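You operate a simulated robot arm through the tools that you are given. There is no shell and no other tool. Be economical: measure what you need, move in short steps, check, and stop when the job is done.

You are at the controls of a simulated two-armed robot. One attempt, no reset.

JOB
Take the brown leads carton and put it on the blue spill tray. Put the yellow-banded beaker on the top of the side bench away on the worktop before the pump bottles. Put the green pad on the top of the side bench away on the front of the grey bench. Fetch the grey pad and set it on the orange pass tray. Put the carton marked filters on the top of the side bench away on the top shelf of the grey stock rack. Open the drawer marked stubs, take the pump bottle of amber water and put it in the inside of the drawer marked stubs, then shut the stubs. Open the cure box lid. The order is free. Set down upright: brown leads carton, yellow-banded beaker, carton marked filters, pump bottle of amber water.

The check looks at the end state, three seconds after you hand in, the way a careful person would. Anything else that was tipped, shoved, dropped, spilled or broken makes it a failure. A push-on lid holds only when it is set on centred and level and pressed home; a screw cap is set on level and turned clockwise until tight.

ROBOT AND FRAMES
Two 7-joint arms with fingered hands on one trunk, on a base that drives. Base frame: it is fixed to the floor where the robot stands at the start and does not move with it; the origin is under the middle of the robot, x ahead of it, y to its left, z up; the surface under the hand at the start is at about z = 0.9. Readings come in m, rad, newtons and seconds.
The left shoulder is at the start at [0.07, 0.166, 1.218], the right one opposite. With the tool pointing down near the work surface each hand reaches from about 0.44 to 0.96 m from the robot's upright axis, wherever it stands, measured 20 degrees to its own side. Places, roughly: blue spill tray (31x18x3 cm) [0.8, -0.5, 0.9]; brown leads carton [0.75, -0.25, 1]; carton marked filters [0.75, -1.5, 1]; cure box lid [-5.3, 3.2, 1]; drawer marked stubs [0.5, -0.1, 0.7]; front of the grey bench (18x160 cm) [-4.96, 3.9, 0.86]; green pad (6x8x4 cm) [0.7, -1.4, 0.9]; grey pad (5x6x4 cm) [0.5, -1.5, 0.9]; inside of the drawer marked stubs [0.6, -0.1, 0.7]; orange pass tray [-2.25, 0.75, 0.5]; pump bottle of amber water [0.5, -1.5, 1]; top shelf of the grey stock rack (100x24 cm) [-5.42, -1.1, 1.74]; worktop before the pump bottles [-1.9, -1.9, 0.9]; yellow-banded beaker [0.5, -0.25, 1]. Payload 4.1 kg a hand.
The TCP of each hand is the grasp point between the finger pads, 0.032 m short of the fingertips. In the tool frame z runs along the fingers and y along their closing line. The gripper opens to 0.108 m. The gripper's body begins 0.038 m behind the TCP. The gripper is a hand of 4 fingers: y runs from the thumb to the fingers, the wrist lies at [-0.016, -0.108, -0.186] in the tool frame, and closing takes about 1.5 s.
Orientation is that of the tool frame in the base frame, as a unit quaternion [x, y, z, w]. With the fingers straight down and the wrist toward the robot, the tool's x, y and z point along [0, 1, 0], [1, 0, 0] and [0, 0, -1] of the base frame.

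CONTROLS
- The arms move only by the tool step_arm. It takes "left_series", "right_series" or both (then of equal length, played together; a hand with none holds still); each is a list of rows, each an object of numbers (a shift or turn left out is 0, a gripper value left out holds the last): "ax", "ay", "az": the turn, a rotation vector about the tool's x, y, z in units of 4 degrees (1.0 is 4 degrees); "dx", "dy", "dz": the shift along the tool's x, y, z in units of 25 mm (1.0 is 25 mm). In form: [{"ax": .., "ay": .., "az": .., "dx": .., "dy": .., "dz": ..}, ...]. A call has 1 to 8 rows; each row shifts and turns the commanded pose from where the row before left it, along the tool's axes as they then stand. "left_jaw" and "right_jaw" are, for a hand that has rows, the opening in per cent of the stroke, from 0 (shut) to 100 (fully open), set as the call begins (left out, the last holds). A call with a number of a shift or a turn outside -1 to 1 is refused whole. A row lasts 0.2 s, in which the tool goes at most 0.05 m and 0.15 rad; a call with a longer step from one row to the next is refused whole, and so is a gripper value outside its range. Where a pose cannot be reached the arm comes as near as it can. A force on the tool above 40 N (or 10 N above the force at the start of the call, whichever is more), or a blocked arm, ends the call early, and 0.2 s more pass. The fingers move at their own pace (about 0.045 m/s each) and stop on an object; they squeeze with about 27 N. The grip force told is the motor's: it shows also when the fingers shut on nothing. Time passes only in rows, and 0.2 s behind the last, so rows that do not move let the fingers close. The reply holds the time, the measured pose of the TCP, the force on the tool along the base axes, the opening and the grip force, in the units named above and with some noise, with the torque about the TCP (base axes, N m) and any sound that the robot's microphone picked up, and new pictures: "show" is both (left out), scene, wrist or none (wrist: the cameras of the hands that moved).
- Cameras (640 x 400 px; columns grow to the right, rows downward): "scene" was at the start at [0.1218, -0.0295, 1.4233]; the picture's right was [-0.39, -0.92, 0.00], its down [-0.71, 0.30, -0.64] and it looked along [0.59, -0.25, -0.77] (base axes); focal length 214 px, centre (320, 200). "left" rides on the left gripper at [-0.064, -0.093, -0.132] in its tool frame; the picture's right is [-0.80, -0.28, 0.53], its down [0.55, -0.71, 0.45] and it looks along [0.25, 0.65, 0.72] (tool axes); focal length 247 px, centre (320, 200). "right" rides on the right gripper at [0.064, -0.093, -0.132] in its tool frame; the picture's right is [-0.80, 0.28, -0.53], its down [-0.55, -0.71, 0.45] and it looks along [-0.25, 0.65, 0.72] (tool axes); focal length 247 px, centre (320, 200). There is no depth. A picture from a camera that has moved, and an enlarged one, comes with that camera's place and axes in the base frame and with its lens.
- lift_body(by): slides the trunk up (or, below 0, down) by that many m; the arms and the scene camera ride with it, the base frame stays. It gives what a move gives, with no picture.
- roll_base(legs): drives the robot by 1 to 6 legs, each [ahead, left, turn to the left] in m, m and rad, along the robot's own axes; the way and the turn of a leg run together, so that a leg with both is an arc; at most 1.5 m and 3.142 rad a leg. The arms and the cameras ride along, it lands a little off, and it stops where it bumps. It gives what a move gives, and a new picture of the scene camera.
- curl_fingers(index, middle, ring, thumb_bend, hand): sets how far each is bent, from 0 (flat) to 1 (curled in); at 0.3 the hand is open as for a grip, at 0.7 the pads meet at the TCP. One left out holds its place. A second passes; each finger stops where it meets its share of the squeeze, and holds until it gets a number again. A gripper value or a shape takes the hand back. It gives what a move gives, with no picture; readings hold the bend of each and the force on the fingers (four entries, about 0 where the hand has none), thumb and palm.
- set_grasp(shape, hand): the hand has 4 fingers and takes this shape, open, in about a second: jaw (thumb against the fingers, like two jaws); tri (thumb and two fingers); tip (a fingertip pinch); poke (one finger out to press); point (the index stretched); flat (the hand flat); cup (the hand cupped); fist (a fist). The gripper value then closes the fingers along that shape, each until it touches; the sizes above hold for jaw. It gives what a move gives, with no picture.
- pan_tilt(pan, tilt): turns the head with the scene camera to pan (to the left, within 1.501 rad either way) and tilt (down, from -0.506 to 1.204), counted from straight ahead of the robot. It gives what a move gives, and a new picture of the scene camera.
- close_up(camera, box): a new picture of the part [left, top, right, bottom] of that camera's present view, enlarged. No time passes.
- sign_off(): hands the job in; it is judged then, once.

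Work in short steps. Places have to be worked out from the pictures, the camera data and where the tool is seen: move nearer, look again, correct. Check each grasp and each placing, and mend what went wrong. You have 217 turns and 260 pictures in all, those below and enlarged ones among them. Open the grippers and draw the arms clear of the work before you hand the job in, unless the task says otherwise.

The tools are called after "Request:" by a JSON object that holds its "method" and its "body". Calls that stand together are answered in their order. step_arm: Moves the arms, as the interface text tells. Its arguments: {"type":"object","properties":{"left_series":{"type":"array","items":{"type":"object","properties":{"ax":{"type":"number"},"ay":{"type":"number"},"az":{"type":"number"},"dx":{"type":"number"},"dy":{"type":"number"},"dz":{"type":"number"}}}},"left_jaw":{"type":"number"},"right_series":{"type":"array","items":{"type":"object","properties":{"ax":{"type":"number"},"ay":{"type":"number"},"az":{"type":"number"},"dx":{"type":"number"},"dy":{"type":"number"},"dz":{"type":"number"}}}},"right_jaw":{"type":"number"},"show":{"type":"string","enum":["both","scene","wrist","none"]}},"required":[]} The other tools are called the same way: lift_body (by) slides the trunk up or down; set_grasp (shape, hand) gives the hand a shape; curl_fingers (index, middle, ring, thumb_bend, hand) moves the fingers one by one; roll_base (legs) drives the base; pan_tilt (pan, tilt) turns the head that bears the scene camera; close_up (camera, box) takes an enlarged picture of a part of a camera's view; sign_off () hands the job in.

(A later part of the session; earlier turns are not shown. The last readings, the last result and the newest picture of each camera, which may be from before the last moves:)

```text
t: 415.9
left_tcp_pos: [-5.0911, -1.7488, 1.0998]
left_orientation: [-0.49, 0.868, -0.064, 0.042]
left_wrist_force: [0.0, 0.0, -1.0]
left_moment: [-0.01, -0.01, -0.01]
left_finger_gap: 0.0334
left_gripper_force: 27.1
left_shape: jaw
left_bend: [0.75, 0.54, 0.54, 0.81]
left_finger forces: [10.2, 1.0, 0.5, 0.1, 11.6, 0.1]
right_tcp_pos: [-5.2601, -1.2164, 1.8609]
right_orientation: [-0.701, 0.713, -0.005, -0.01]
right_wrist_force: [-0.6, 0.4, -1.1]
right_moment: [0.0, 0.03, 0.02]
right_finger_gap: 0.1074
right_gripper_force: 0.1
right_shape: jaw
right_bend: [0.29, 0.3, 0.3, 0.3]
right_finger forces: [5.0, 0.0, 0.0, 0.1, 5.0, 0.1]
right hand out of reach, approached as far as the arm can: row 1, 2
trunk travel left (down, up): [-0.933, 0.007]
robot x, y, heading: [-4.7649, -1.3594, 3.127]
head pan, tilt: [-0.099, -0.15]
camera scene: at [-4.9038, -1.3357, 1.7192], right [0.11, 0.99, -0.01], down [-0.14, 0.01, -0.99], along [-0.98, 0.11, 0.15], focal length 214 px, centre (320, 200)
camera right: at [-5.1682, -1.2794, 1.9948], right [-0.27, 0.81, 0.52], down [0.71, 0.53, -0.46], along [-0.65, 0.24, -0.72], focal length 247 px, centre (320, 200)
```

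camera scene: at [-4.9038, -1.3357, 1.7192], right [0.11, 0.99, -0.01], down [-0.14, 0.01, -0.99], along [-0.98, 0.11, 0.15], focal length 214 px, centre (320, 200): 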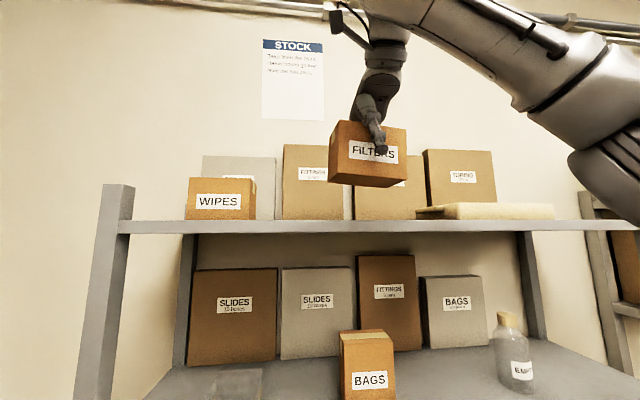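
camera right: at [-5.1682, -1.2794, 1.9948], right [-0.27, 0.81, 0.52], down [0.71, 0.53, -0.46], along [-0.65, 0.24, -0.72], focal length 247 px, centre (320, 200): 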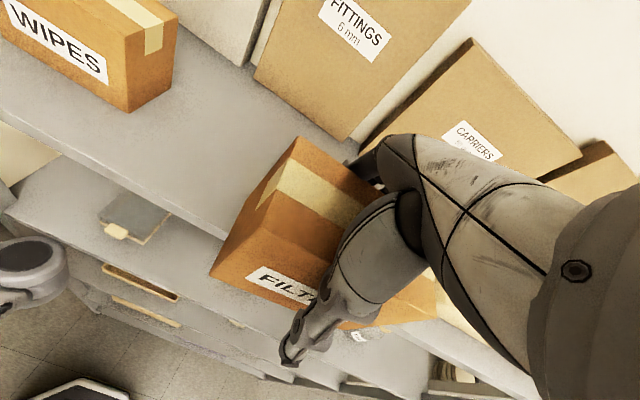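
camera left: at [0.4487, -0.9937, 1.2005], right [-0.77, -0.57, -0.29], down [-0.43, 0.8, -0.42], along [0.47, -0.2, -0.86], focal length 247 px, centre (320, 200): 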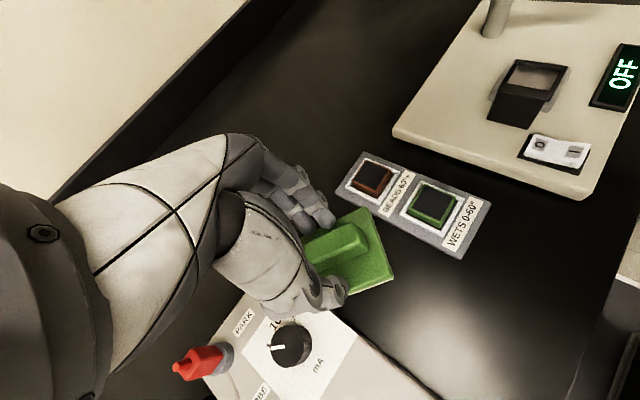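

The carton stayed wedged between finger and thumb bases. Close again to secure it, then go back onto the shelf and open wider using flat fingers.

Request:
{"method": "step_arm", "body": {"right_series": [{}, {}, {}, {}, {}, {}], "right_jaw": 0, "show": "none"}}

Request:
{"method": "step_arm", "body": {"right_series": [{"dy": 0.9}, {"dy": 0.9}, {"dy": 0.9}, {"dy": 0.9}, {"dy": 0.9}, {"dy": 0.3}], "show": "wrist"}}

```text
t: 417.3
left_tcp_pos: [-5.0908, -1.7492, 1.1014]
left_orientation: [-0.491, 0.868, -0.062, 0.042]
left_wrist_force: [-0.7, -0.2, -0.8]
left_moment: [0.0, 0.03, -0.03]
left_finger_gap: 0.0333
left_gripper_force: 27.4
left_shape: jaw
left_bend: [0.75, 0.54, 0.54, 0.81]
left_finger forces: [10.2, 1.1, 0.5, 0.0, 11.6, 0.0]
right_tcp_pos: [-5.2591, -1.2159, 1.8625]
right_orientation: [-0.702, 0.713, -0.005, -0.01]
right_wrist_force: [0.5, -0.2, 0.2]
right_moment: [-0.01, -0.02, 0.0]
right_finger_gap: 0.0663
right_gripper_force: 26.9
right_shape: jaw
right_bend: [0.34, 0.45, 0.39, 0.61]
right_finger forces: [10.2, 14.9, 3.1, 0.0, 29.7, 0.0]
trunk travel left (down, up): [-0.933, 0.007]
robot x, y, heading: [-4.7642, -1.3568, 3.131]
head pan, tilt: [-0.099, -0.15]
```

```text
t: 418.7
left_tcp_pos: [-5.0916, -1.7494, 1.0995]
left_orientation: [-0.49, 0.869, -0.062, 0.041]
left_wrist_force: [0.4, -0.4, -1.0]
left_moment: [0.0, 0.02, -0.03]
left_finger_gap: 0.0334
left_gripper_force: 27.3
left_shape: jaw
left_bend: [0.75, 0.54, 0.54, 0.81]
left_finger forces: [10.2, 1.0, 0.5, 0.0, 11.6, 0.0]
right_tcp_pos: [-5.379, -1.2153, 1.8616]
right_orientation: [-0.701, 0.713, -0.003, -0.01]
right_wrist_force: [-0.1, 0.2, 0.4]
right_moment: [-0.02, -0.01, 0.01]
right_finger_gap: 0.0658
right_gripper_force: 27.1
right_shape: jaw
right_bend: [0.74, 0.45, 0.39, 0.61]
right_finger forces: [10.1, 14.8, 3.3, 0.1, 29.4, 0.1]
trunk travel left (down, up): [-0.933, 0.007]
robot x, y, heading: [-4.7655, -1.3543, 3.132]
head pan, tilt: [-0.099, -0.15]
camera right: at [-5.2864, -1.2787, 1.9952], right [-0.27, 0.81, 0.52], down [0.71, 0.53, -0.46], along [-0.65, 0.24, -0.72], focal length 247 px, centre (320, 200)
```

right: 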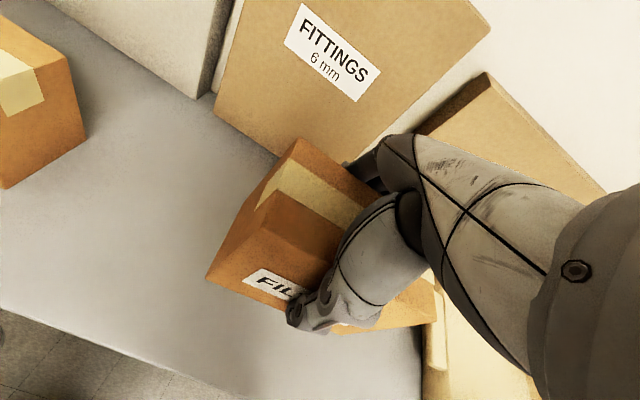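

Request:
{"method": "lift_body", "body": {"by": -0.056}}

Request:
{"method": "lift_body", "body": {"by": -0.006}}

```text
t: 419.6
left_tcp_pos: [-5.1274, -1.7508, 1.0776]
left_orientation: [-0.484, 0.875, -0.031, -0.01]
left_wrist_force: [0.2, 0.5, 0.1]
left_moment: [-0.05, 0.02, -0.01]
left_finger_gap: 0.0335
left_gripper_force: 27.0
left_shape: jaw
left_bend: [0.75, 0.54, 0.54, 0.8]
left_finger forces: [10.1, 1.0, 0.5, 0.0, 11.7, 0.0]
right_tcp_pos: [-5.3701, -1.2286, 1.8151]
right_orientation: [-0.702, 0.712, 0.001, -0.009]
right_wrist_force: [-0.6, 0.1, -0.5]
right_moment: [0.02, 0.0, -0.01]
right_finger_gap: 0.0658
right_gripper_force: 26.9
right_shape: jaw
right_bend: [0.74, 0.45, 0.39, 0.61]
right_finger forces: [10.1, 14.8, 3.4, 0.1, 29.3, 0.0]
trunk travel left (down, up): [-0.877, 0.063]
robot x, y, heading: [-4.7646, -1.3596, 3.132]
head pan, tilt: [-0.099, -0.15]
```

```text
t: 420.2
left_tcp_pos: [-5.1321, -1.7509, 1.0755]
left_orientation: [-0.483, 0.875, -0.028, -0.015]
left_wrist_force: [0.0, 0.5, 0.9]
left_moment: [0.0, -0.02, 0.02]
left_finger_gap: 0.0334
left_gripper_force: 26.5
left_shape: jaw
left_bend: [0.75, 0.54, 0.54, 0.81]
left_finger forces: [10.1, 0.9, 0.7, 0.0, 11.6, 0.2]
right_tcp_pos: [-5.3713, -1.2289, 1.8089]
right_orientation: [-0.702, 0.712, -0.001, -0.008]
right_wrist_force: [0.1, -0.4, 0.3]
right_moment: [0.0, 0.03, 0.02]
right_finger_gap: 0.0656
right_gripper_force: 26.9
right_shape: jaw
right_bend: [0.74, 0.45, 0.39, 0.61]
right_finger forces: [10.1, 14.8, 3.3, 0.0, 29.5, 0.0]
trunk travel left (down, up): [-0.871, 0.069]
robot x, y, heading: [-4.7644, -1.3594, 3.13]
head pan, tilt: [-0.099, -0.15]
```

Request:
{"method": "lift_body", "body": {"by": -0.007}}

Request:
{"method": "lift_body", "body": {"by": -0.004}}

```text
t: 420.7
left_tcp_pos: [-5.1319, -1.7505, 1.064]
left_orientation: [-0.484, 0.874, -0.03, -0.013]
left_wrist_force: [0.8, -0.7, 0.0]
left_moment: [0.0, 0.01, 0.01]
left_finger_gap: 0.0332
left_gripper_force: 26.9
left_shape: jaw
left_bend: [0.75, 0.54, 0.54, 0.8]
left_finger forces: [10.2, 1.0, 0.4, 0.0, 11.6, 0.0]
right_tcp_pos: [-5.3721, -1.2286, 1.7992]
right_orientation: [-0.702, 0.712, 0.001, -0.009]
right_wrist_force: [-0.6, -0.9, 3.6]
right_moment: [0.29, 0.26, 0.1]
right_finger_gap: 0.0654
right_gripper_force: 27.4
right_shape: jaw
right_bend: [0.74, 0.45, 0.39, 0.61]
right_finger forces: [10.9, 15.4, 3.6, 0.1, 29.7, 0.0]
trunk travel left (down, up): [-0.864, 0.076]
robot x, y, heading: [-4.7634, -1.3578, 3.126]
head pan, tilt: [-0.099, -0.15]
```

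```text
t: 421.3
left_tcp_pos: [-5.1316, -1.7506, 1.0611]
left_orientation: [-0.483, 0.875, -0.029, -0.012]
left_wrist_force: [0.3, -0.4, -0.4]
left_moment: [0.0, -0.02, -0.01]
left_finger_gap: 0.0331
left_gripper_force: 27.0
left_shape: jaw
left_bend: [0.75, 0.54, 0.54, 0.81]
left_finger forces: [10.2, 1.0, 0.5, 0.0, 11.6, 0.0]
right_tcp_pos: [-5.3715, -1.2294, 1.7961]
right_orientation: [-0.702, 0.712, 0.001, -0.009]
right_wrist_force: [-2.1, -2.4, 14.3]
right_moment: [0.48, 0.66, 0.18]
right_finger_gap: 0.0654
right_gripper_force: 27.4
right_shape: jaw
right_bend: [0.74, 0.45, 0.38, 0.61]
right_finger forces: [10.6, 16.6, 4.3, 0.1, 29.7, 0.1]
trunk travel left (down, up): [-0.86, 0.08]
robot x, y, heading: [-4.7647, -1.3604, 3.127]
head pan, tilt: [-0.099, -0.15]
```

The carton bears on the shelf. Open the fingers flat (wider than the jaw's open).

Request:
{"method": "curl_fingers", "body": {"hand": "right", "index": 0, "middle": 0, "ring": 0, "thumb_bend": 0}}

Request:
{"method": "close_up", "body": {"camera": "right", "box": [0, 0, 640, 400]}}

```text
t: 422.3
left_tcp_pos: [-5.132, -1.7514, 1.0607]
left_orientation: [-0.482, 0.875, -0.031, -0.011]
left_wrist_force: [-0.7, -0.5, -0.7]
left_moment: [0.0, -0.02, 0.03]
left_finger_gap: 0.0332
left_gripper_force: 26.9
left_shape: jaw
left_bend: [0.75, 0.54, 0.54, 0.81]
left_finger forces: [10.1, 1.0, 0.5, 0.1, 11.6, 0.0]
right_tcp_pos: [-5.3738, -1.2284, 1.7949]
right_orientation: [-0.702, 0.712, 0.0, -0.008]
right_wrist_force: [-0.1, -0.5, 0.5]
right_moment: [0.0, 0.03, 0.0]
right_finger_gap: 0.174
right_gripper_force: 0.1
right_shape: fingers
right_bend: [0.0, 0.0, 0.0, 0.0]
right_finger forces: [0.0, 0.0, 0.0, 0.0, 0.0, 0.1]
trunk travel left (down, up): [-0.86, 0.08]
robot x, y, heading: [-4.7657, -1.3624, 3.13]
head pan, tilt: [-0.099, -0.15]
```

```text
1.00 times, centred on (320, 200) of right (not enlarged: the box is as wide or as high as the picture)
camera zoom: at [-5.2812, -1.2925, 1.927], right [-0.26, 0.81, 0.53], down [0.71, 0.53, -0.46], along [-0.65, 0.25, -0.71], focal length 247 px, centre (320, 200)
```

zoom: 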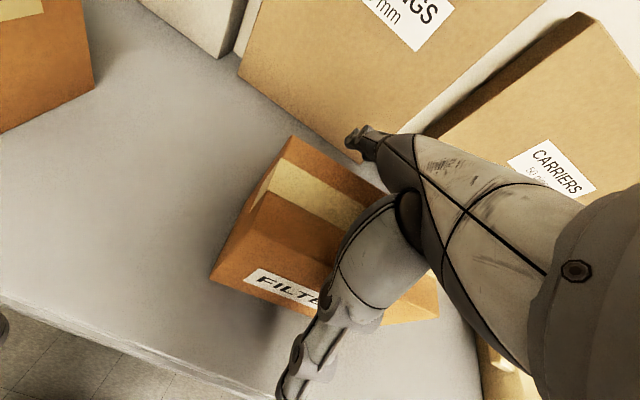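

Released with zero finger force. Rise with the trunk and check that the carton stays.

Request:
{"method": "lift_body", "body": {"by": 0.05}}

Request:
{"method": "step_arm", "body": {"right_series": [{"dz": -0.5}, {"dz": -0.5}, {"dz": -0.5}, {}], "show": "wrist"}}

```text
t: 423.2
left_tcp_pos: [-5.1111, -1.7475, 1.0877]
left_orientation: [-0.486, 0.872, -0.05, 0.021]
left_wrist_force: [0.0, 0.7, -1.0]
left_moment: [0.02, -0.01, -0.01]
left_finger_gap: 0.0334
left_gripper_force: 27.0
left_shape: jaw
left_bend: [0.75, 0.54, 0.54, 0.81]
left_finger forces: [10.2, 1.0, 0.4, 0.1, 11.7, 0.0]
right_tcp_pos: [-5.3778, -1.2213, 1.8392]
right_orientation: [-0.702, 0.712, -0.003, -0.007]
right_wrist_force: [-1.2, -0.2, 0.2]
right_moment: [0.0, 0.03, 0.01]
right_finger_gap: 0.1741
right_gripper_force: 0.1
right_shape: fingers
right_bend: [0.0, 0.0, 0.0, 0.0]
right_finger forces: [0.0, 0.0, 0.0, 0.0, 0.1, 0.2]
trunk travel left (down, up): [-0.91, 0.03]
robot x, y, heading: [-4.762, -1.3581, 3.131]
head pan, tilt: [-0.099, -0.15]
```

```text
t: 424.2
left_tcp_pos: [-5.1112, -1.7487, 1.0885]
left_orientation: [-0.486, 0.872, -0.05, 0.021]
left_wrist_force: [-0.1, 0.6, -0.7]
left_moment: [-0.03, 0.0, -0.01]
left_finger_gap: 0.0334
left_gripper_force: 27.1
left_shape: jaw
left_bend: [0.75, 0.54, 0.54, 0.81]
left_finger forces: [10.3, 1.0, 0.4, 0.0, 11.6, 0.0]
right_tcp_pos: [-5.3621, -1.2157, 1.8502]
right_orientation: [-0.702, 0.712, -0.003, -0.01]
right_wrist_force: [-0.7, -0.3, 1.0]
right_moment: [0.04, 0.02, 0.01]
right_finger_gap: 0.1743
right_gripper_force: 0.0
right_shape: fingers
right_bend: [0.0, 0.0, 0.0, 0.0]
right_finger forces: [0.0, 0.1, 0.1, 0.1, 0.0, 0.0]
right hand out of reach, approached as far as the arm can: row 1, 2, 3
trunk travel left (down, up): [-0.91, 0.03]
robot x, y, heading: [-4.7641, -1.3571, 3.123]
head pan, tilt: [-0.099, -0.15]
camera right: at [-5.2699, -1.2797, 1.9834], right [-0.27, 0.81, 0.52], down [0.71, 0.53, -0.46], along [-0.65, 0.25, -0.72], focal length 247 px, centre (320, 200)
```

right: 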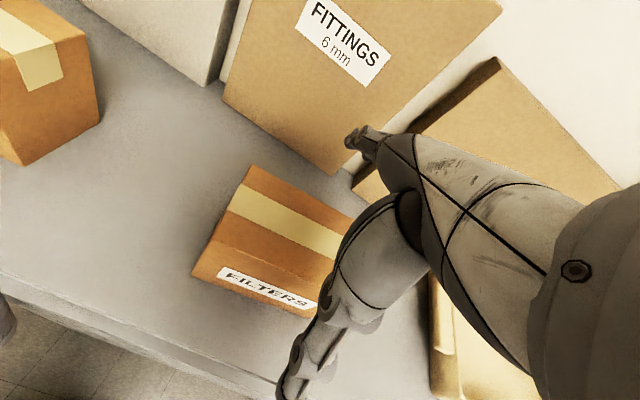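

The carton stands alone. Raise the last 3 cm of trunk so the rear fingers clear its top, and look.

Request:
{"method": "lift_body", "body": {"by": 0.029}}

Request:
{"method": "pan_tilt", "body": {"pan": -0.1, "tilt": 0.0}}

Request:
{"method": "close_up", "body": {"camera": "scene", "box": [240, 60, 460, 220]}}

```text
t: 424.9
left_tcp_pos: [-5.0836, -1.7551, 1.1046]
left_orientation: [-0.491, 0.868, -0.063, 0.048]
left_wrist_force: [0.0, -1.4, 0.6]
left_moment: [0.03, 0.02, -0.02]
left_finger_gap: 0.0334
left_gripper_force: 26.9
left_shape: jaw
left_bend: [0.75, 0.54, 0.54, 0.81]
left_finger forces: [10.3, 1.0, 0.6, 0.0, 11.6, 0.0]
right_tcp_pos: [-5.3578, -1.2192, 1.887]
right_orientation: [-0.701, 0.713, -0.001, -0.008]
right_wrist_force: [0.1, -0.7, 0.1]
right_moment: [0.01, -0.01, -0.01]
right_finger_gap: 0.1739
right_gripper_force: 0.1
right_shape: fingers
right_bend: [0.0, 0.0, 0.0, 0.0]
right_finger forces: [0.1, 0.0, 0.0, 0.0, 0.0, 0.0]
trunk travel left (down, up): [-0.937, 0.003]
robot x, y, heading: [-4.7647, -1.3612, 3.125]
head pan, tilt: [-0.099, -0.15]
stopped: the arm was blocked; the commanded pose is now the measured one
```

```text
t: 425.6
left_tcp_pos: [-5.0827, -1.7571, 1.1021]
left_orientation: [-0.491, 0.867, -0.063, 0.049]
left_wrist_force: [0.0, 0.1, -0.4]
left_moment: [0.01, 0.03, -0.02]
left_finger_gap: 0.0333
left_gripper_force: 26.8
left_shape: jaw
left_bend: [0.75, 0.54, 0.54, 0.81]
left_finger forces: [10.3, 1.0, 0.7, 0.0, 11.6, 0.1]
right_tcp_pos: [-5.356, -1.2216, 1.8833]
right_orientation: [-0.701, 0.713, 0.0, -0.01]
right_wrist_force: [0.1, 0.0, -0.2]
right_moment: [0.02, 0.02, 0.02]
right_finger_gap: 0.174
right_gripper_force: 0.0
right_shape: fingers
right_bend: [0.0, 0.0, 0.0, 0.0]
right_finger forces: [0.0, 0.0, 0.0, 0.0, 0.0, 0.0]
trunk travel left (down, up): [-0.937, 0.003]
robot x, y, heading: [-4.7623, -1.3567, 3.126]
head pan, tilt: [-0.099, 0.0]
camera scene: at [-4.9024, -1.3471, 1.7136], right [0.11, 0.99, 0.0], down [0.0, 0.0, -1.0], along [-0.99, 0.11, 0.0], focal length 214 px, centre (320, 200)
```

scene: 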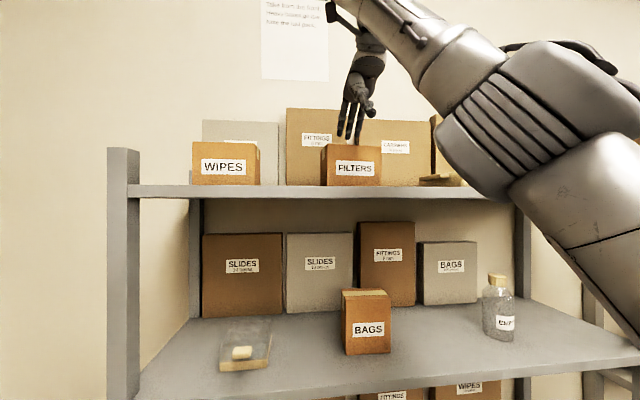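

```text
2.50 times, centred on (350, 140) of scene
camera zoom: at [-4.9024, -1.3471, 1.7136], right [0.11, 0.99, 0.0], down [0.0, 0.0, -1.0], along [-0.99, 0.11, 0.0], focal length 536 px, centre (245, 350)
```

zoom: 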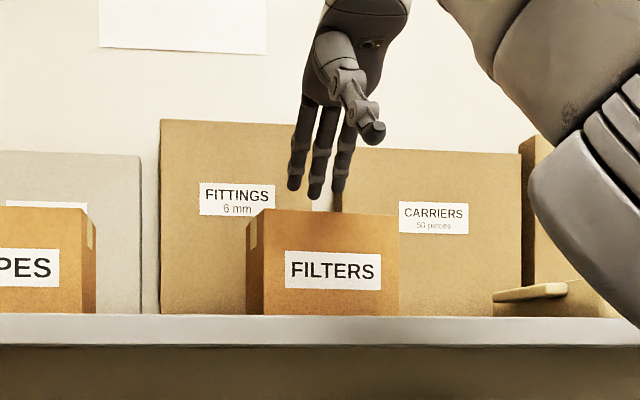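

Fingertips (~1.86 m) clear the carton top (~1.83 m). Back the base away 0.45 m.

Request:
{"method": "roll_base", "body": {"legs": [[-0.45, 0, 0]]}}

Request:
{"method": "close_up", "body": {"camera": "scene", "box": [200, 100, 440, 250]}}

```text
t: 428.3
left_tcp_pos: [-4.6366, -1.7629, 1.0994]
left_orientation: [-0.492, 0.867, -0.064, 0.049]
left_wrist_force: [0.2, 0.5, -0.8]
left_moment: [-0.03, -0.02, -0.01]
left_finger_gap: 0.0334
left_gripper_force: 27.2
left_shape: jaw
left_bend: [0.75, 0.54, 0.54, 0.81]
left_finger forces: [10.2, 0.9, 0.5, 0.0, 11.5, 0.2]
right_tcp_pos: [-4.9126, -1.2278, 1.8807]
right_orientation: [-0.701, 0.713, -0.001, -0.008]
right_wrist_force: [-0.5, 0.0, -0.1]
right_moment: [-0.03, -0.04, -0.01]
right_finger_gap: 0.1743
right_gripper_force: 0.2
right_shape: fingers
right_bend: [0.0, 0.0, 0.0, 0.0]
right_finger forces: [0.1, 0.1, 0.1, 0.0, 0.1, 0.0]
trunk travel left (down, up): [-0.937, 0.003]
robot x, y, heading: [-4.317, -1.3642, 3.128]
head pan, tilt: [-0.099, 0.0]
camera scene: at [-4.458, -1.3531, 1.713], right [0.11, 0.99, 0.0], down [0.0, 0.0, -1.0], along [-0.99, 0.11, 0.0], focal length 214 px, centre (320, 200)
```

scene: 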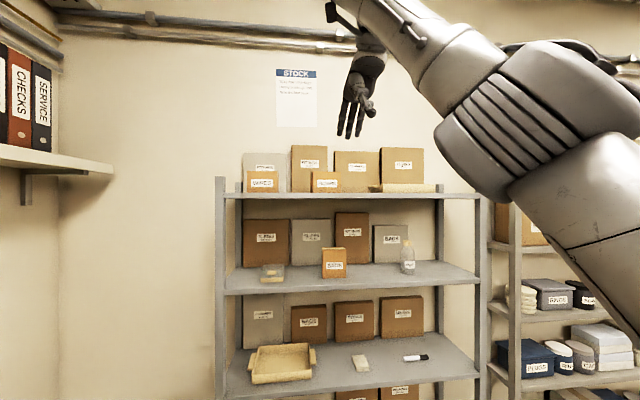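

```text
2.67 times, centred on (320, 175) of scene
camera zoom: at [-4.458, -1.3531, 1.713], right [0.11, 0.99, 0.0], down [0.0, 0.0, -1.0], along [-0.99, 0.11, 0.0], focal length 572 px, centre (320, 267)
```

zoom: 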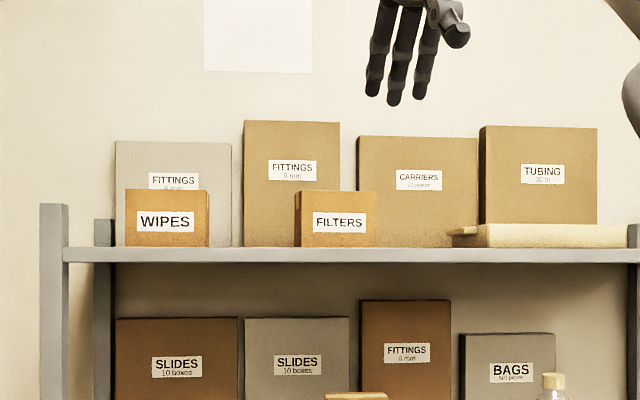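

Filters carton is placed well. Next the green pad and the cure box lid on the northwest side. Turn north and drive through the gap between the island and racks.

Request:
{"method": "roll_base", "body": {"legs": [[0, 0, -1.557], [0, 0.38, 0]]}}

Request:
{"method": "pan_tilt", "body": {"pan": 0.0, "tilt": 0.5}}

```text
t: 434.6
left_tcp_pos: [-5.0982, -1.0414, 1.101]
left_orientation: [0.265, 0.961, -0.079, -0.011]
left_wrist_force: [0.5, -0.1, -0.7]
left_moment: [0.03, 0.02, 0.01]
left_finger_gap: 0.0334
left_gripper_force: 26.8
left_shape: jaw
left_bend: [0.75, 0.54, 0.54, 0.81]
left_finger forces: [10.2, 1.0, 0.6, 0.1, 11.5, 0.0]
right_tcp_pos: [-4.5606, -0.7659, 1.8822]
right_orientation: [0.008, 1.0, 0.004, -0.008]
right_wrist_force: [0.0, 0.0, -0.5]
right_moment: [0.03, 0.02, -0.02]
right_finger_gap: 0.174
right_gripper_force: 0.0
right_shape: fingers
right_bend: [0.0, 0.0, 0.0, 0.0]
right_finger forces: [0.1, 0.1, 0.1, 0.0, 0.0, 0.0]
trunk travel left (down, up): [-0.937, 0.003]
robot x, y, heading: [-4.7031, -1.3634, 1.557]
head pan, tilt: [-0.099, 0.0]
camera scene: at [-4.6858, -1.2198, 1.7133], right [0.99, -0.11, 0.0], down [0.0, 0.0, -1.0], along [0.11, 0.99, 0.0], focal length 214 px, centre (320, 200)
```

scene: 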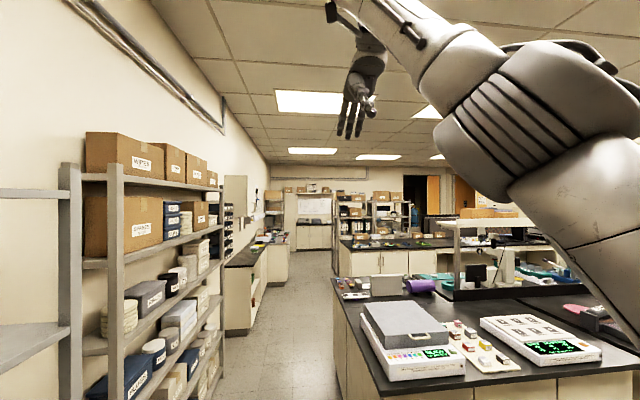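

```text
t: 435.5
left_tcp_pos: [-5.0998, -1.0407, 1.1005]
left_orientation: [0.266, 0.961, -0.078, -0.01]
left_wrist_force: [0.6, -0.3, -0.8]
left_moment: [0.0, -0.01, -0.04]
left_finger_gap: 0.0331
left_gripper_force: 27.1
left_shape: jaw
left_bend: [0.75, 0.54, 0.54, 0.81]
left_finger forces: [10.1, 1.0, 0.6, 0.0, 11.5, 0.1]
right_tcp_pos: [-4.5657, -0.7669, 1.8819]
right_orientation: [0.008, 1.0, 0.005, -0.006]
right_wrist_force: [-0.3, -0.5, 0.3]
right_moment: [-0.03, 0.0, 0.03]
right_finger_gap: 0.1738
right_gripper_force: 0.1
right_shape: fingers
right_bend: [0.0, 0.0, 0.0, 0.0]
right_finger forces: [0.0, 0.0, 0.1, 0.0, 0.0, 0.1]
trunk travel left (down, up): [-0.937, 0.003]
robot x, y, heading: [-4.708, -1.3603, 1.558]
head pan, tilt: [0.0, 0.499]
camera scene: at [-4.6993, -1.2182, 1.6672], right [1.0, -0.01, 0.0], down [-0.01, -0.48, -0.88], along [0.01, 0.88, -0.48], focal length 214 px, centre (320, 200)
```

scene: 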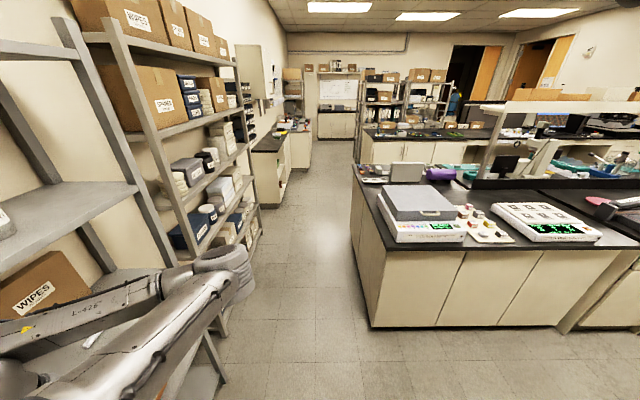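

The left arm is close to the rack; bring the left hand forward and inward, levelling it, before driving.

Request:
{"method": "step_arm", "body": {"left_series": [{"dx": -0.13, "dy": 0.96, "ax": -0.3, "ay": 0.04}, {"dx": -0.13, "dy": 0.96, "ax": -0.3, "ay": 0.04}, {"dx": -0.13, "dy": 0.96, "ax": -0.3, "ay": 0.04}, {"dx": -0.13, "dy": 0.96, "ax": -0.3, "ay": 0.04}, {"dx": -0.13, "dy": 0.96, "ax": -0.3, "ay": 0.04}, {"dx": -0.13, "dy": 0.96, "ax": -0.3, "ay": 0.04}, {"dx": -0.13, "dy": 0.96, "ax": -0.3, "ay": 0.04}, {"dx": -0.13, "dy": 0.96, "ax": -0.1, "ay": 0.04}], "show": "none"}}

Request:
{"method": "step_arm", "body": {"left_series": [{"dx": -0.13, "dy": 0.96}, {"dx": -0.13, "dy": 0.96}, {"dx": -0.13, "dy": 0.96}, {"dx": -0.13, "dy": 0.96}], "show": "scene"}}

```text
t: 437.3
left_tcp_pos: [-4.9858, -0.8906, 1.0855]
left_orientation: [0.258, 0.966, -0.001, -0.002]
left_wrist_force: [-0.5, 0.7, 0.2]
left_moment: [0.01, -0.02, 0.03]
left_finger_gap: 0.0338
left_gripper_force: 27.1
left_shape: jaw
left_bend: [0.75, 0.54, 0.54, 0.81]
left_finger forces: [10.1, 1.0, 0.5, 0.1, 11.8, 0.1]
right_tcp_pos: [-4.5617, -0.7664, 1.8812]
right_orientation: [0.007, 1.0, 0.006, -0.007]
right_wrist_force: [0.2, -0.1, 0.5]
right_moment: [0.0, -0.01, 0.0]
right_finger_gap: 0.174
right_gripper_force: 0.1
right_shape: fingers
right_bend: [0.0, 0.0, 0.0, 0.0]
right_finger forces: [0.1, 0.1, 0.0, 0.0, 0.0, 0.0]
trunk travel left (down, up): [-0.937, 0.003]
robot x, y, heading: [-4.7001, -1.3598, 1.562]
head pan, tilt: [0.0, 0.499]
```

```text
t: 438.3
left_tcp_pos: [-4.9391, -0.8205, 1.0773]
left_orientation: [0.246, 0.969, -0.009, 0.001]
left_wrist_force: [-0.3, -0.1, -0.4]
left_moment: [0.0, 0.01, 0.0]
left_finger_gap: 0.0334
left_gripper_force: 27.4
left_shape: jaw
left_bend: [0.75, 0.54, 0.54, 0.81]
left_finger forces: [10.1, 1.0, 0.7, 0.1, 11.7, 0.0]
right_tcp_pos: [-4.5651, -0.7655, 1.8825]
right_orientation: [0.008, 1.0, 0.006, -0.007]
right_wrist_force: [0.8, 0.0, -0.7]
right_moment: [0.0, -0.04, -0.01]
right_finger_gap: 0.1743
right_gripper_force: 0.1
right_shape: fingers
right_bend: [0.0, 0.0, 0.0, 0.0]
right_finger forces: [0.0, 0.1, 0.0, 0.0, 0.1, 0.0]
trunk travel left (down, up): [-0.937, 0.003]
robot x, y, heading: [-4.6984, -1.3607, 1.553]
head pan, tilt: [0.0, 0.499]
camera scene: at [-4.6984, -1.2179, 1.6671], right [1.0, -0.01, 0.0], down [-0.01, -0.48, -0.88], along [0.01, 0.88, -0.48], focal length 214 px, centre (320, 200)
```

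scene: 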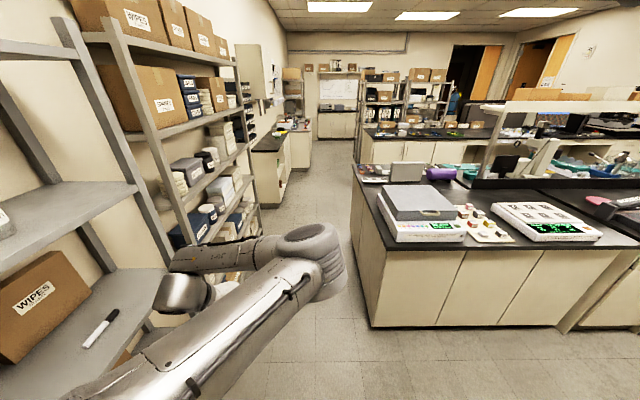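

Request:
{"method": "step_arm", "body": {"left_series": [{"dx": -0.48, "dy": 0.91}, {"dx": -0.48, "dy": 0.91}, {"dx": -0.48, "dy": 0.91}, {"dx": -0.48, "dy": 0.91}, {"dx": -0.48, "dy": 0.91}, {"dx": -0.48, "dy": 0.91}, {"dx": -0.48, "dy": 0.91}], "show": "scene"}}

```text
t: 438.9
left_tcp_pos: [-4.9168, -0.84, 1.0184]
left_orientation: [0.223, 0.972, -0.069, 0.017]
left_wrist_force: [0.0, 0.0, -1.1]
left_moment: [0.01, 0.01, 0.04]
left_finger_gap: 0.0332
left_gripper_force: 27.3
left_shape: jaw
left_bend: [0.75, 0.54, 0.54, 0.81]
left_finger forces: [10.0, 1.1, 0.7, 0.0, 11.7, 0.1]
right_tcp_pos: [-4.5633, -0.7661, 1.8824]
right_orientation: [0.008, 1.0, 0.006, -0.007]
right_wrist_force: [-0.1, -0.5, 0.9]
right_moment: [-0.01, 0.0, 0.0]
right_finger_gap: 0.1739
right_gripper_force: 0.1
right_shape: fingers
right_bend: [0.0, 0.0, 0.0, 0.0]
right_finger forces: [0.0, 0.0, 0.0, 0.0, 0.0, 0.0]
trunk travel left (down, up): [-0.937, 0.003]
robot x, y, heading: [-4.6988, -1.3612, 1.557]
head pan, tilt: [0.0, 0.499]
stopped in row 3 (left hand): the arm was blocked; the commanded pose is now the measured one
camera scene: at [-4.6978, -1.2176, 1.6671], right [1.0, -0.01, 0.0], down [-0.01, -0.48, -0.88], along [0.01, 0.88, -0.48], focal length 214 px, centre (320, 200)
```

scene: 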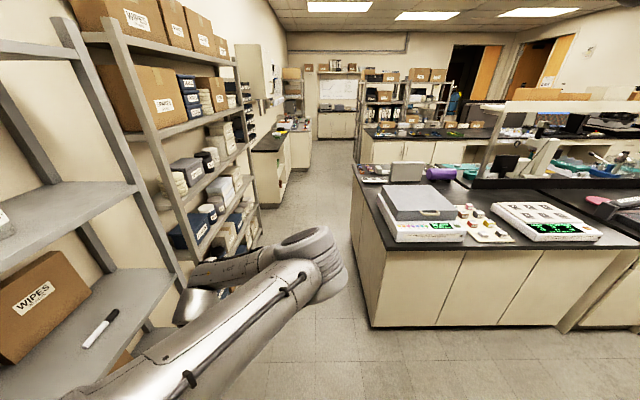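

Good enough. Shift 8 cm left and drive north through the gap.

Request:
{"method": "roll_base", "body": {"legs": [[0, 0.09, 0.013], [1.3, 0, 0], [1.2, 0, 0]]}}

Request:
{"method": "pan_tilt", "body": {"pan": 0.5, "tilt": 0.4}}

```text
t: 451.9
left_tcp_pos: [-5.011, 1.6533, 1.0185]
left_orientation: [0.218, 0.973, -0.068, 0.017]
left_wrist_force: [0.0, 0.5, -0.7]
left_moment: [0.0, 0.03, 0.0]
left_finger_gap: 0.0332
left_gripper_force: 26.8
left_shape: jaw
left_bend: [0.75, 0.54, 0.54, 0.81]
left_finger forces: [10.0, 1.1, 0.6, 0.0, 11.6, 0.1]
right_tcp_pos: [-4.6571, 1.7315, 1.8832]
right_orientation: [0.003, 1.0, 0.005, -0.007]
right_wrist_force: [0.0, 0.4, -0.4]
right_moment: [0.04, -0.02, -0.04]
right_finger_gap: 0.174
right_gripper_force: 0.1
right_shape: fingers
right_bend: [0.0, 0.0, 0.0, 0.0]
right_finger forces: [0.0, 0.0, 0.0, 0.0, 0.0, 0.0]
trunk travel left (down, up): [-0.937, 0.003]
robot x, y, heading: [-4.7866, 1.1349, 1.567]
head pan, tilt: [0.0, 0.499]
camera scene: at [-4.7868, 1.2776, 1.6673], right [1.0, 0.0, 0.0], down [0.0, -0.48, -0.88], along [0.0, 0.88, -0.48], focal length 214 px, centre (320, 200)
```

scene: 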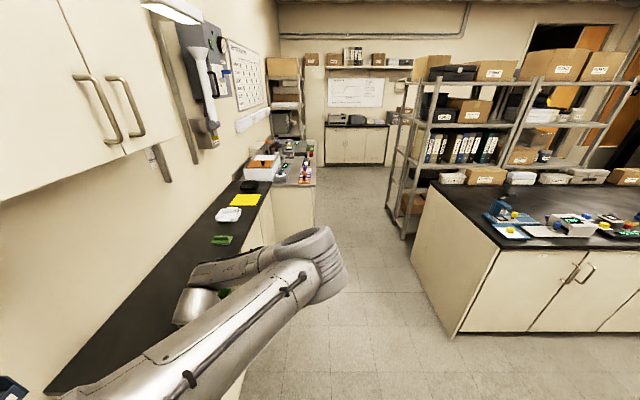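

```text
t: 452.8
left_tcp_pos: [-5.0101, 1.6552, 1.0174]
left_orientation: [0.218, 0.973, -0.069, 0.018]
left_wrist_force: [0.2, -0.1, 0.2]
left_moment: [0.03, 0.03, 0.04]
left_finger_gap: 0.0333
left_gripper_force: 26.9
left_shape: jaw
left_bend: [0.75, 0.54, 0.54, 0.81]
left_finger forces: [10.0, 1.1, 0.6, 0.0, 11.5, 0.1]
right_tcp_pos: [-4.6591, 1.7321, 1.8817]
right_orientation: [0.002, 1.0, 0.005, -0.006]
right_wrist_force: [-1.3, -0.3, 0.0]
right_moment: [0.0, -0.01, 0.01]
right_finger_gap: 0.174
right_gripper_force: 0.1
right_shape: fingers
right_bend: [0.0, 0.0, 0.0, 0.0]
right_finger forces: [0.1, 0.0, 0.1, 0.0, 0.1, 0.0]
trunk travel left (down, up): [-0.937, 0.003]
robot x, y, heading: [-4.7871, 1.1362, 1.572]
head pan, tilt: [0.499, 0.4]
camera scene: at [-4.8311, 1.2696, 1.6762], right [0.88, 0.48, 0.0], down [0.19, -0.34, -0.92], along [-0.44, 0.81, -0.39], focal length 214 px, centre (320, 200)
```

scene: 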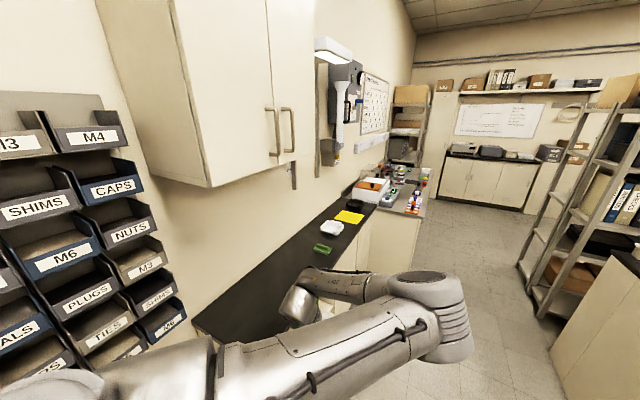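

Continue north in the aisle centre, then turn to face the west bench.

Request:
{"method": "roll_base", "body": {"legs": [[0.3, -0.5, 0], [1.4, -0.05, 0]]}}

Request:
{"method": "pan_tilt", "body": {"pan": 0.7, "tilt": 0.5}}

```text
t: 462.6
left_tcp_pos: [-4.4759, 3.3426, 1.0184]
left_orientation: [0.213, 0.974, -0.068, 0.018]
left_wrist_force: [0.1, -0.4, -1.6]
left_moment: [-0.02, 0.01, 0.01]
left_finger_gap: 0.0332
left_gripper_force: 27.0
left_shape: jaw
left_bend: [0.75, 0.54, 0.54, 0.81]
left_finger forces: [10.0, 1.1, 0.7, 0.0, 11.5, 0.0]
right_tcp_pos: [-4.1243, 3.4229, 1.8831]
right_orientation: [-0.001, 1.0, 0.005, -0.007]
right_wrist_force: [0.3, -0.5, 0.2]
right_moment: [0.0, 0.01, -0.02]
right_finger_gap: 0.174
right_gripper_force: 0.0
right_shape: fingers
right_bend: [0.0, 0.0, 0.0, 0.0]
right_finger forces: [0.1, 0.1, 0.0, 0.0, 0.0, 0.0]
trunk travel left (down, up): [-0.937, 0.003]
robot x, y, heading: [-4.2481, 2.8274, 1.575]
head pan, tilt: [0.499, 0.4]
camera scene: at [-4.2932, 2.9585, 1.6764], right [0.87, 0.49, 0.0], down [0.19, -0.34, -0.92], along [-0.45, 0.81, -0.39], focal length 214 px, centre (320, 200)
```

scene: 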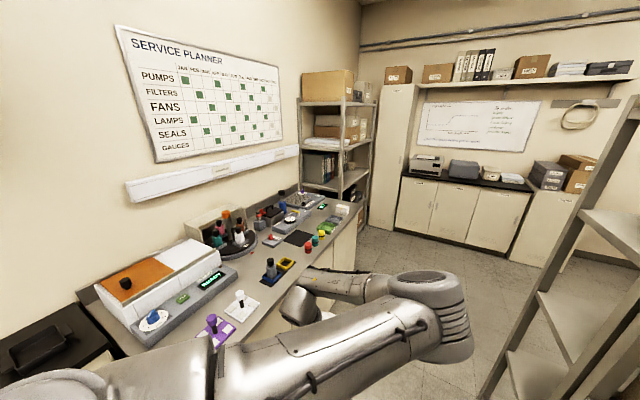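

```text
t: 463.4
left_tcp_pos: [-4.4771, 3.3433, 1.0171]
left_orientation: [0.212, 0.975, -0.068, 0.018]
left_wrist_force: [0.1, 0.1, -0.4]
left_moment: [-0.02, 0.0, -0.03]
left_finger_gap: 0.0334
left_gripper_force: 26.8
left_shape: jaw
left_bend: [0.75, 0.54, 0.54, 0.81]
left_finger forces: [9.9, 1.1, 0.7, 0.0, 11.6, 0.1]
right_tcp_pos: [-4.124, 3.423, 1.8836]
right_orientation: [-0.002, 1.0, 0.005, -0.006]
right_wrist_force: [-0.1, -0.4, 0.1]
right_moment: [0.02, 0.02, 0.0]
right_finger_gap: 0.174
right_gripper_force: 0.1
right_shape: fingers
right_bend: [0.0, 0.0, 0.0, 0.0]
right_finger forces: [0.0, 0.0, 0.0, 0.0, 0.0, 0.0]
trunk travel left (down, up): [-0.937, 0.003]
robot x, y, heading: [-4.2485, 2.8296, 1.578]
head pan, tilt: [0.7, 0.499]
camera scene: at [-4.3073, 2.9475, 1.6672], right [0.76, 0.65, 0.0], down [0.31, -0.36, -0.88], along [-0.57, 0.67, -0.48], focal length 214 px, centre (320, 200)
```

scene: 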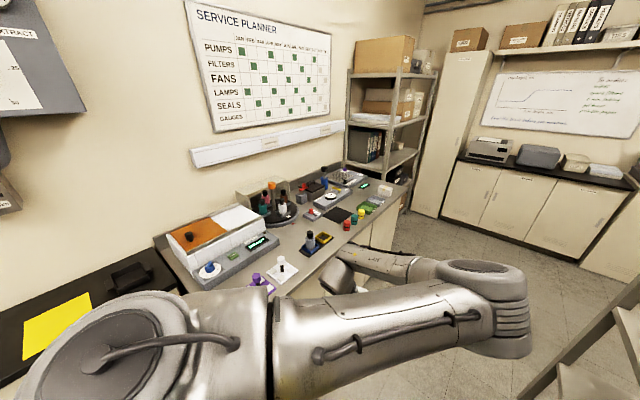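

Request:
{"method": "close_up", "body": {"camera": "scene", "box": [140, 150, 420, 320]}}

```text
2.29 times, centred on (280, 235) of scene
camera zoom: at [-4.3073, 2.9475, 1.6672], right [0.76, 0.65, 0.0], down [0.31, -0.36, -0.88], along [-0.57, 0.67, -0.48], focal length 490 px, centre (411, 120)
```

zoom: 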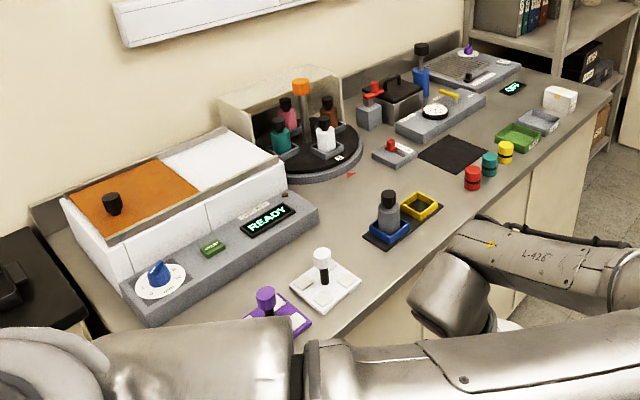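

I'll look at the bench face-on. First raise the left hand, then move up and turn to face west.

Request:
{"method": "step_arm", "body": {"left_series": [{"dz": -1}, {"dz": -1}, {"dz": -1}, {"dz": -1}, {"dz": -1}, {"dz": -1}], "show": "none"}}

Request:
{"method": "roll_base", "body": {"legs": [[0.4, 0.0, 0], [0, 0, 1.564]]}}

Request:
{"method": "pan_tilt", "body": {"pan": 0.0, "tilt": 0.7}}

```text
t: 464.9
left_tcp_pos: [-4.515, 3.3344, 1.1239]
left_orientation: [0.164, 0.979, -0.112, 0.039]
left_wrist_force: [0.2, -0.3, -1.1]
left_moment: [0.01, 0.03, 0.0]
left_finger_gap: 0.0334
left_gripper_force: 26.6
left_shape: jaw
left_bend: [0.75, 0.54, 0.54, 0.81]
left_finger forces: [10.0, 1.2, 0.7, 0.1, 11.6, 0.0]
right_tcp_pos: [-4.1234, 3.4244, 1.8831]
right_orientation: [-0.001, 1.0, 0.005, -0.007]
right_wrist_force: [-0.4, 0.1, 0.1]
right_moment: [0.03, 0.01, 0.02]
right_finger_gap: 0.174
right_gripper_force: 0.0
right_shape: fingers
right_bend: [0.0, 0.0, 0.0, 0.0]
right_finger forces: [0.0, 0.0, 0.0, 0.1, 0.0, 0.0]
trunk travel left (down, up): [-0.937, 0.003]
robot x, y, heading: [-4.248, 2.8268, 1.576]
head pan, tilt: [0.7, 0.499]
stopped in row 6 (left hand): the arm was blocked; the commanded pose is now the measured one
```

```text
t: 471.2
left_tcp_pos: [-4.7621, 2.9641, 1.1255]
left_orientation: [-0.575, 0.81, -0.05, 0.105]
left_wrist_force: [-0.3, 0.4, -0.5]
left_moment: [0.03, -0.03, -0.02]
left_finger_gap: 0.0334
left_gripper_force: 26.7
left_shape: jaw
left_bend: [0.75, 0.54, 0.54, 0.81]
left_finger forces: [9.9, 1.1, 0.8, 0.0, 11.4, 0.0]
right_tcp_pos: [-4.8462, 3.3551, 1.8816]
right_orientation: [-0.706, 0.708, -0.001, -0.008]
right_wrist_force: [-0.1, 0.6, 0.3]
right_moment: [-0.05, 0.01, 0.01]
right_finger_gap: 0.174
right_gripper_force: 0.1
right_shape: fingers
right_bend: [0.0, 0.0, 0.0, 0.0]
right_finger forces: [0.0, 0.1, 0.0, 0.0, 0.0, 0.0]
trunk travel left (down, up): [-0.937, 0.003]
robot x, y, heading: [-4.2525, 3.228, -3.135]
head pan, tilt: [0.7, 0.499]
camera scene: at [-4.3709, 3.169, 1.6672], right [-0.65, 0.76, 0.0], down [0.37, 0.31, -0.88], along [-0.67, -0.57, -0.48], focal length 214 px, centre (320, 200)
```

scene: 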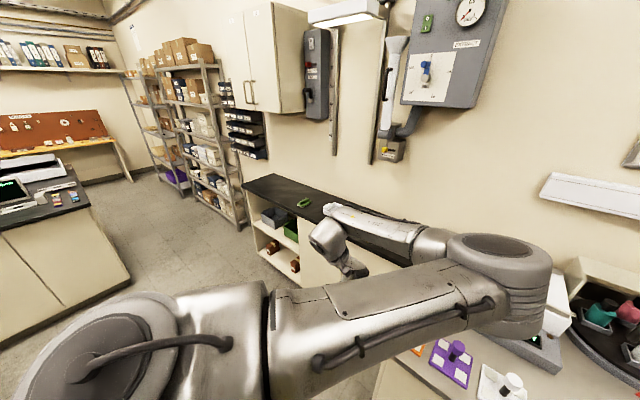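

```text
t: 472.3
left_tcp_pos: [-4.7628, 2.9616, 1.1246]
left_orientation: [-0.575, 0.81, -0.049, 0.105]
left_wrist_force: [-0.1, 0.1, -0.5]
left_moment: [0.02, 0.03, 0.02]
left_finger_gap: 0.0336
left_gripper_force: 27.3
left_shape: jaw
left_bend: [0.75, 0.54, 0.54, 0.81]
left_finger forces: [9.8, 1.1, 0.7, 0.1, 11.4, 0.0]
right_tcp_pos: [-4.8477, 3.3546, 1.8821]
right_orientation: [-0.707, 0.708, -0.001, -0.008]
right_wrist_force: [0.9, -0.5, 0.5]
right_moment: [0.01, -0.04, 0.03]
right_finger_gap: 0.1739
right_gripper_force: 0.1
right_shape: fingers
right_bend: [0.0, 0.0, 0.0, 0.0]
right_finger forces: [0.1, 0.0, 0.1, 0.0, 0.1, 0.0]
trunk travel left (down, up): [-0.937, 0.003]
robot x, y, heading: [-4.2515, 3.2257, -3.14]
head pan, tilt: [0.0, 0.7]
camera scene: at [-4.3864, 3.2267, 1.6494], right [0.0, 1.0, 0.0], down [0.64, 0.0, -0.76], along [-0.76, 0.0, -0.64], focal length 214 px, centre (320, 200)
```

scene: 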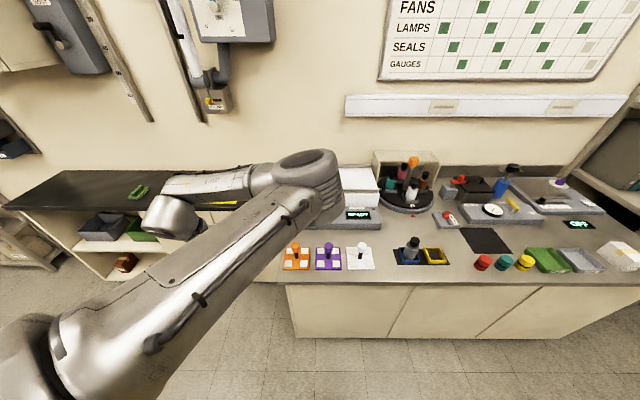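

Request:
{"method": "close_up", "body": {"camera": "scene", "box": [340, 200, 560, 300]}}

```text
2.91 times, centred on (450, 250) of scene
camera zoom: at [-4.3864, 3.2267, 1.6494], right [0.0, 1.0, 0.0], down [0.64, 0.0, -0.76], along [-0.76, 0.0, -0.64], focal length 624 px, centre (-58, 54)
```

zoom: 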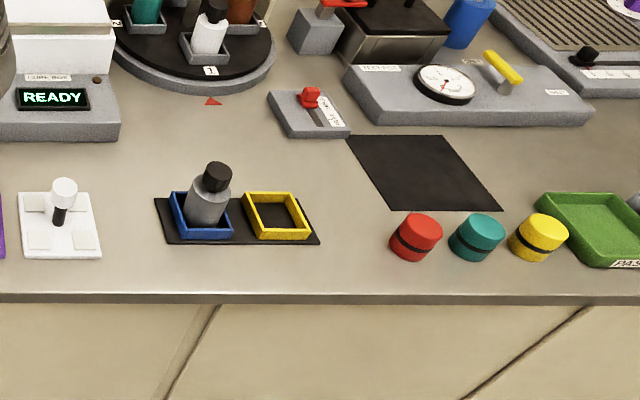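

The best free spot is between the yellow tray and the red jar, (-4.93,3.834). Level the left hand and rotate the pad so its length lies front-to-back.

Request:
{"method": "step_arm", "body": {"left_series": [{"ax": -0.72, "ay": 0.4}, {"ax": -0.72, "ay": 0.4}, {"ax": -0.72, "ay": 0.4}, {"ax": -0.72, "ay": 0.4}, {"az": 1}, {"az": 1}, {"az": 1}, {"az": 1}], "show": "scene"}}

```text
t: 474.1
left_tcp_pos: [-4.7628, 2.9561, 1.1285]
left_orientation: [-0.468, 0.884, 0.002, 0.0]
left_wrist_force: [-0.2, 0.6, -0.2]
left_moment: [-0.02, -0.03, 0.0]
left_finger_gap: 0.0336
left_gripper_force: 26.9
left_shape: jaw
left_bend: [0.75, 0.54, 0.54, 0.81]
left_finger forces: [9.8, 1.1, 0.8, 0.1, 11.6, 0.1]
right_tcp_pos: [-4.8481, 3.3547, 1.8829]
right_orientation: [-0.706, 0.708, -0.001, -0.008]
right_wrist_force: [-0.1, 0.3, 0.4]
right_moment: [0.03, -0.02, 0.01]
right_finger_gap: 0.1738
right_gripper_force: 0.0
right_shape: fingers
right_bend: [0.0, 0.0, 0.0, 0.0]
right_finger forces: [0.0, 0.0, 0.0, 0.0, 0.0, 0.0]
trunk travel left (down, up): [-0.937, 0.003]
robot x, y, heading: [-4.2522, 3.2256, -3.142]
head pan, tilt: [0.0, 0.7]
camera scene: at [-4.3865, 3.2267, 1.6494], right [0.0, 1.0, 0.0], down [0.64, 0.0, -0.76], along [-0.76, 0.0, -0.64], focal length 214 px, centre (320, 200)
```

scene: 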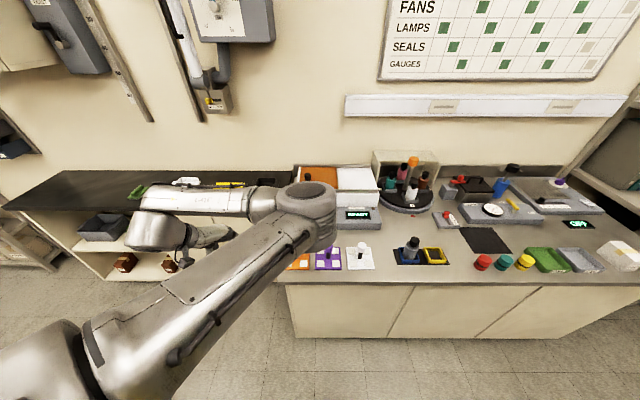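

Request:
{"method": "step_arm", "body": {"left_series": [{"az": 1}, {"az": 1}, {"az": 1}, {"az": 1}, {"az": 1}, {"az": 1}, {"az": 1}, {"az": 1}], "show": "none"}}

Request:
{"method": "step_arm", "body": {"left_series": [{"az": 1}, {"az": 1}, {"az": 1}, {"az": 1}, {"az": 1}, {"az": 1}], "show": "scene"}}

```text
t: 475.9
left_tcp_pos: [-4.7614, 2.9633, 1.1239]
left_orientation: [-0.195, 0.981, 0.001, 0.001]
left_wrist_force: [1.1, 0.6, -0.2]
left_moment: [0.01, 0.0, 0.04]
left_finger_gap: 0.0334
left_gripper_force: 26.8
left_shape: jaw
left_bend: [0.75, 0.54, 0.54, 0.81]
left_finger forces: [9.7, 1.1, 0.8, 0.0, 11.5, 0.0]
right_tcp_pos: [-4.8476, 3.3542, 1.8831]
right_orientation: [-0.706, 0.708, -0.001, -0.009]
right_wrist_force: [0.8, 0.7, 1.3]
right_moment: [-0.01, 0.01, -0.01]
right_finger_gap: 0.174
right_gripper_force: 0.1
right_shape: fingers
right_bend: [0.0, 0.0, 0.0, 0.0]
right_finger forces: [0.0, 0.1, 0.1, 0.1, 0.0, 0.0]
trunk travel left (down, up): [-0.937, 0.003]
robot x, y, heading: [-4.2534, 3.2283, -3.137]
head pan, tilt: [0.0, 0.7]
```

```text
t: 477.3
left_tcp_pos: [-4.7611, 2.9639, 1.1253]
left_orientation: [0.012, 1.0, 0.001, 0.001]
left_wrist_force: [0.4, 1.1, -0.2]
left_moment: [-0.02, 0.02, 0.02]
left_finger_gap: 0.0334
left_gripper_force: 26.4
left_shape: jaw
left_bend: [0.75, 0.54, 0.54, 0.81]
left_finger forces: [9.8, 1.1, 0.8, 0.0, 11.5, 0.1]
right_tcp_pos: [-4.8475, 3.3555, 1.8818]
right_orientation: [-0.706, 0.708, -0.001, -0.009]
right_wrist_force: [-0.1, 0.5, -0.4]
right_moment: [-0.01, 0.02, -0.01]
right_finger_gap: 0.1741
right_gripper_force: 0.1
right_shape: fingers
right_bend: [0.0, 0.0, 0.0, 0.0]
right_finger forces: [0.1, 0.0, 0.1, 0.1, 0.0, 0.0]
trunk travel left (down, up): [-0.937, 0.003]
robot x, y, heading: [-4.2516, 3.2274, -3.142]
head pan, tilt: [0.0, 0.7]
camera scene: at [-4.3866, 3.2269, 1.6494], right [0.0, 1.0, 0.0], down [0.64, 0.0, -0.76], along [-0.76, 0.0, -0.64], focal length 214 px, centre (320, 200)
```

scene: 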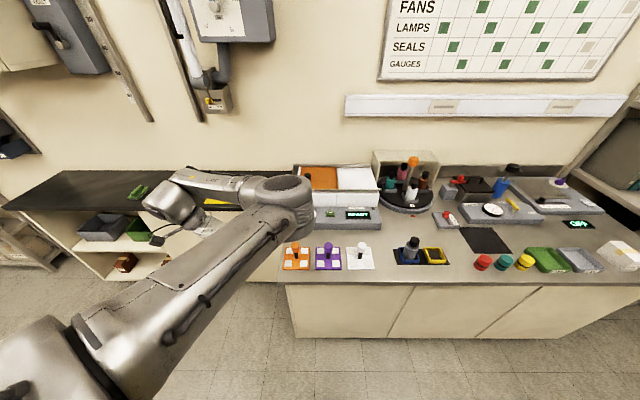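

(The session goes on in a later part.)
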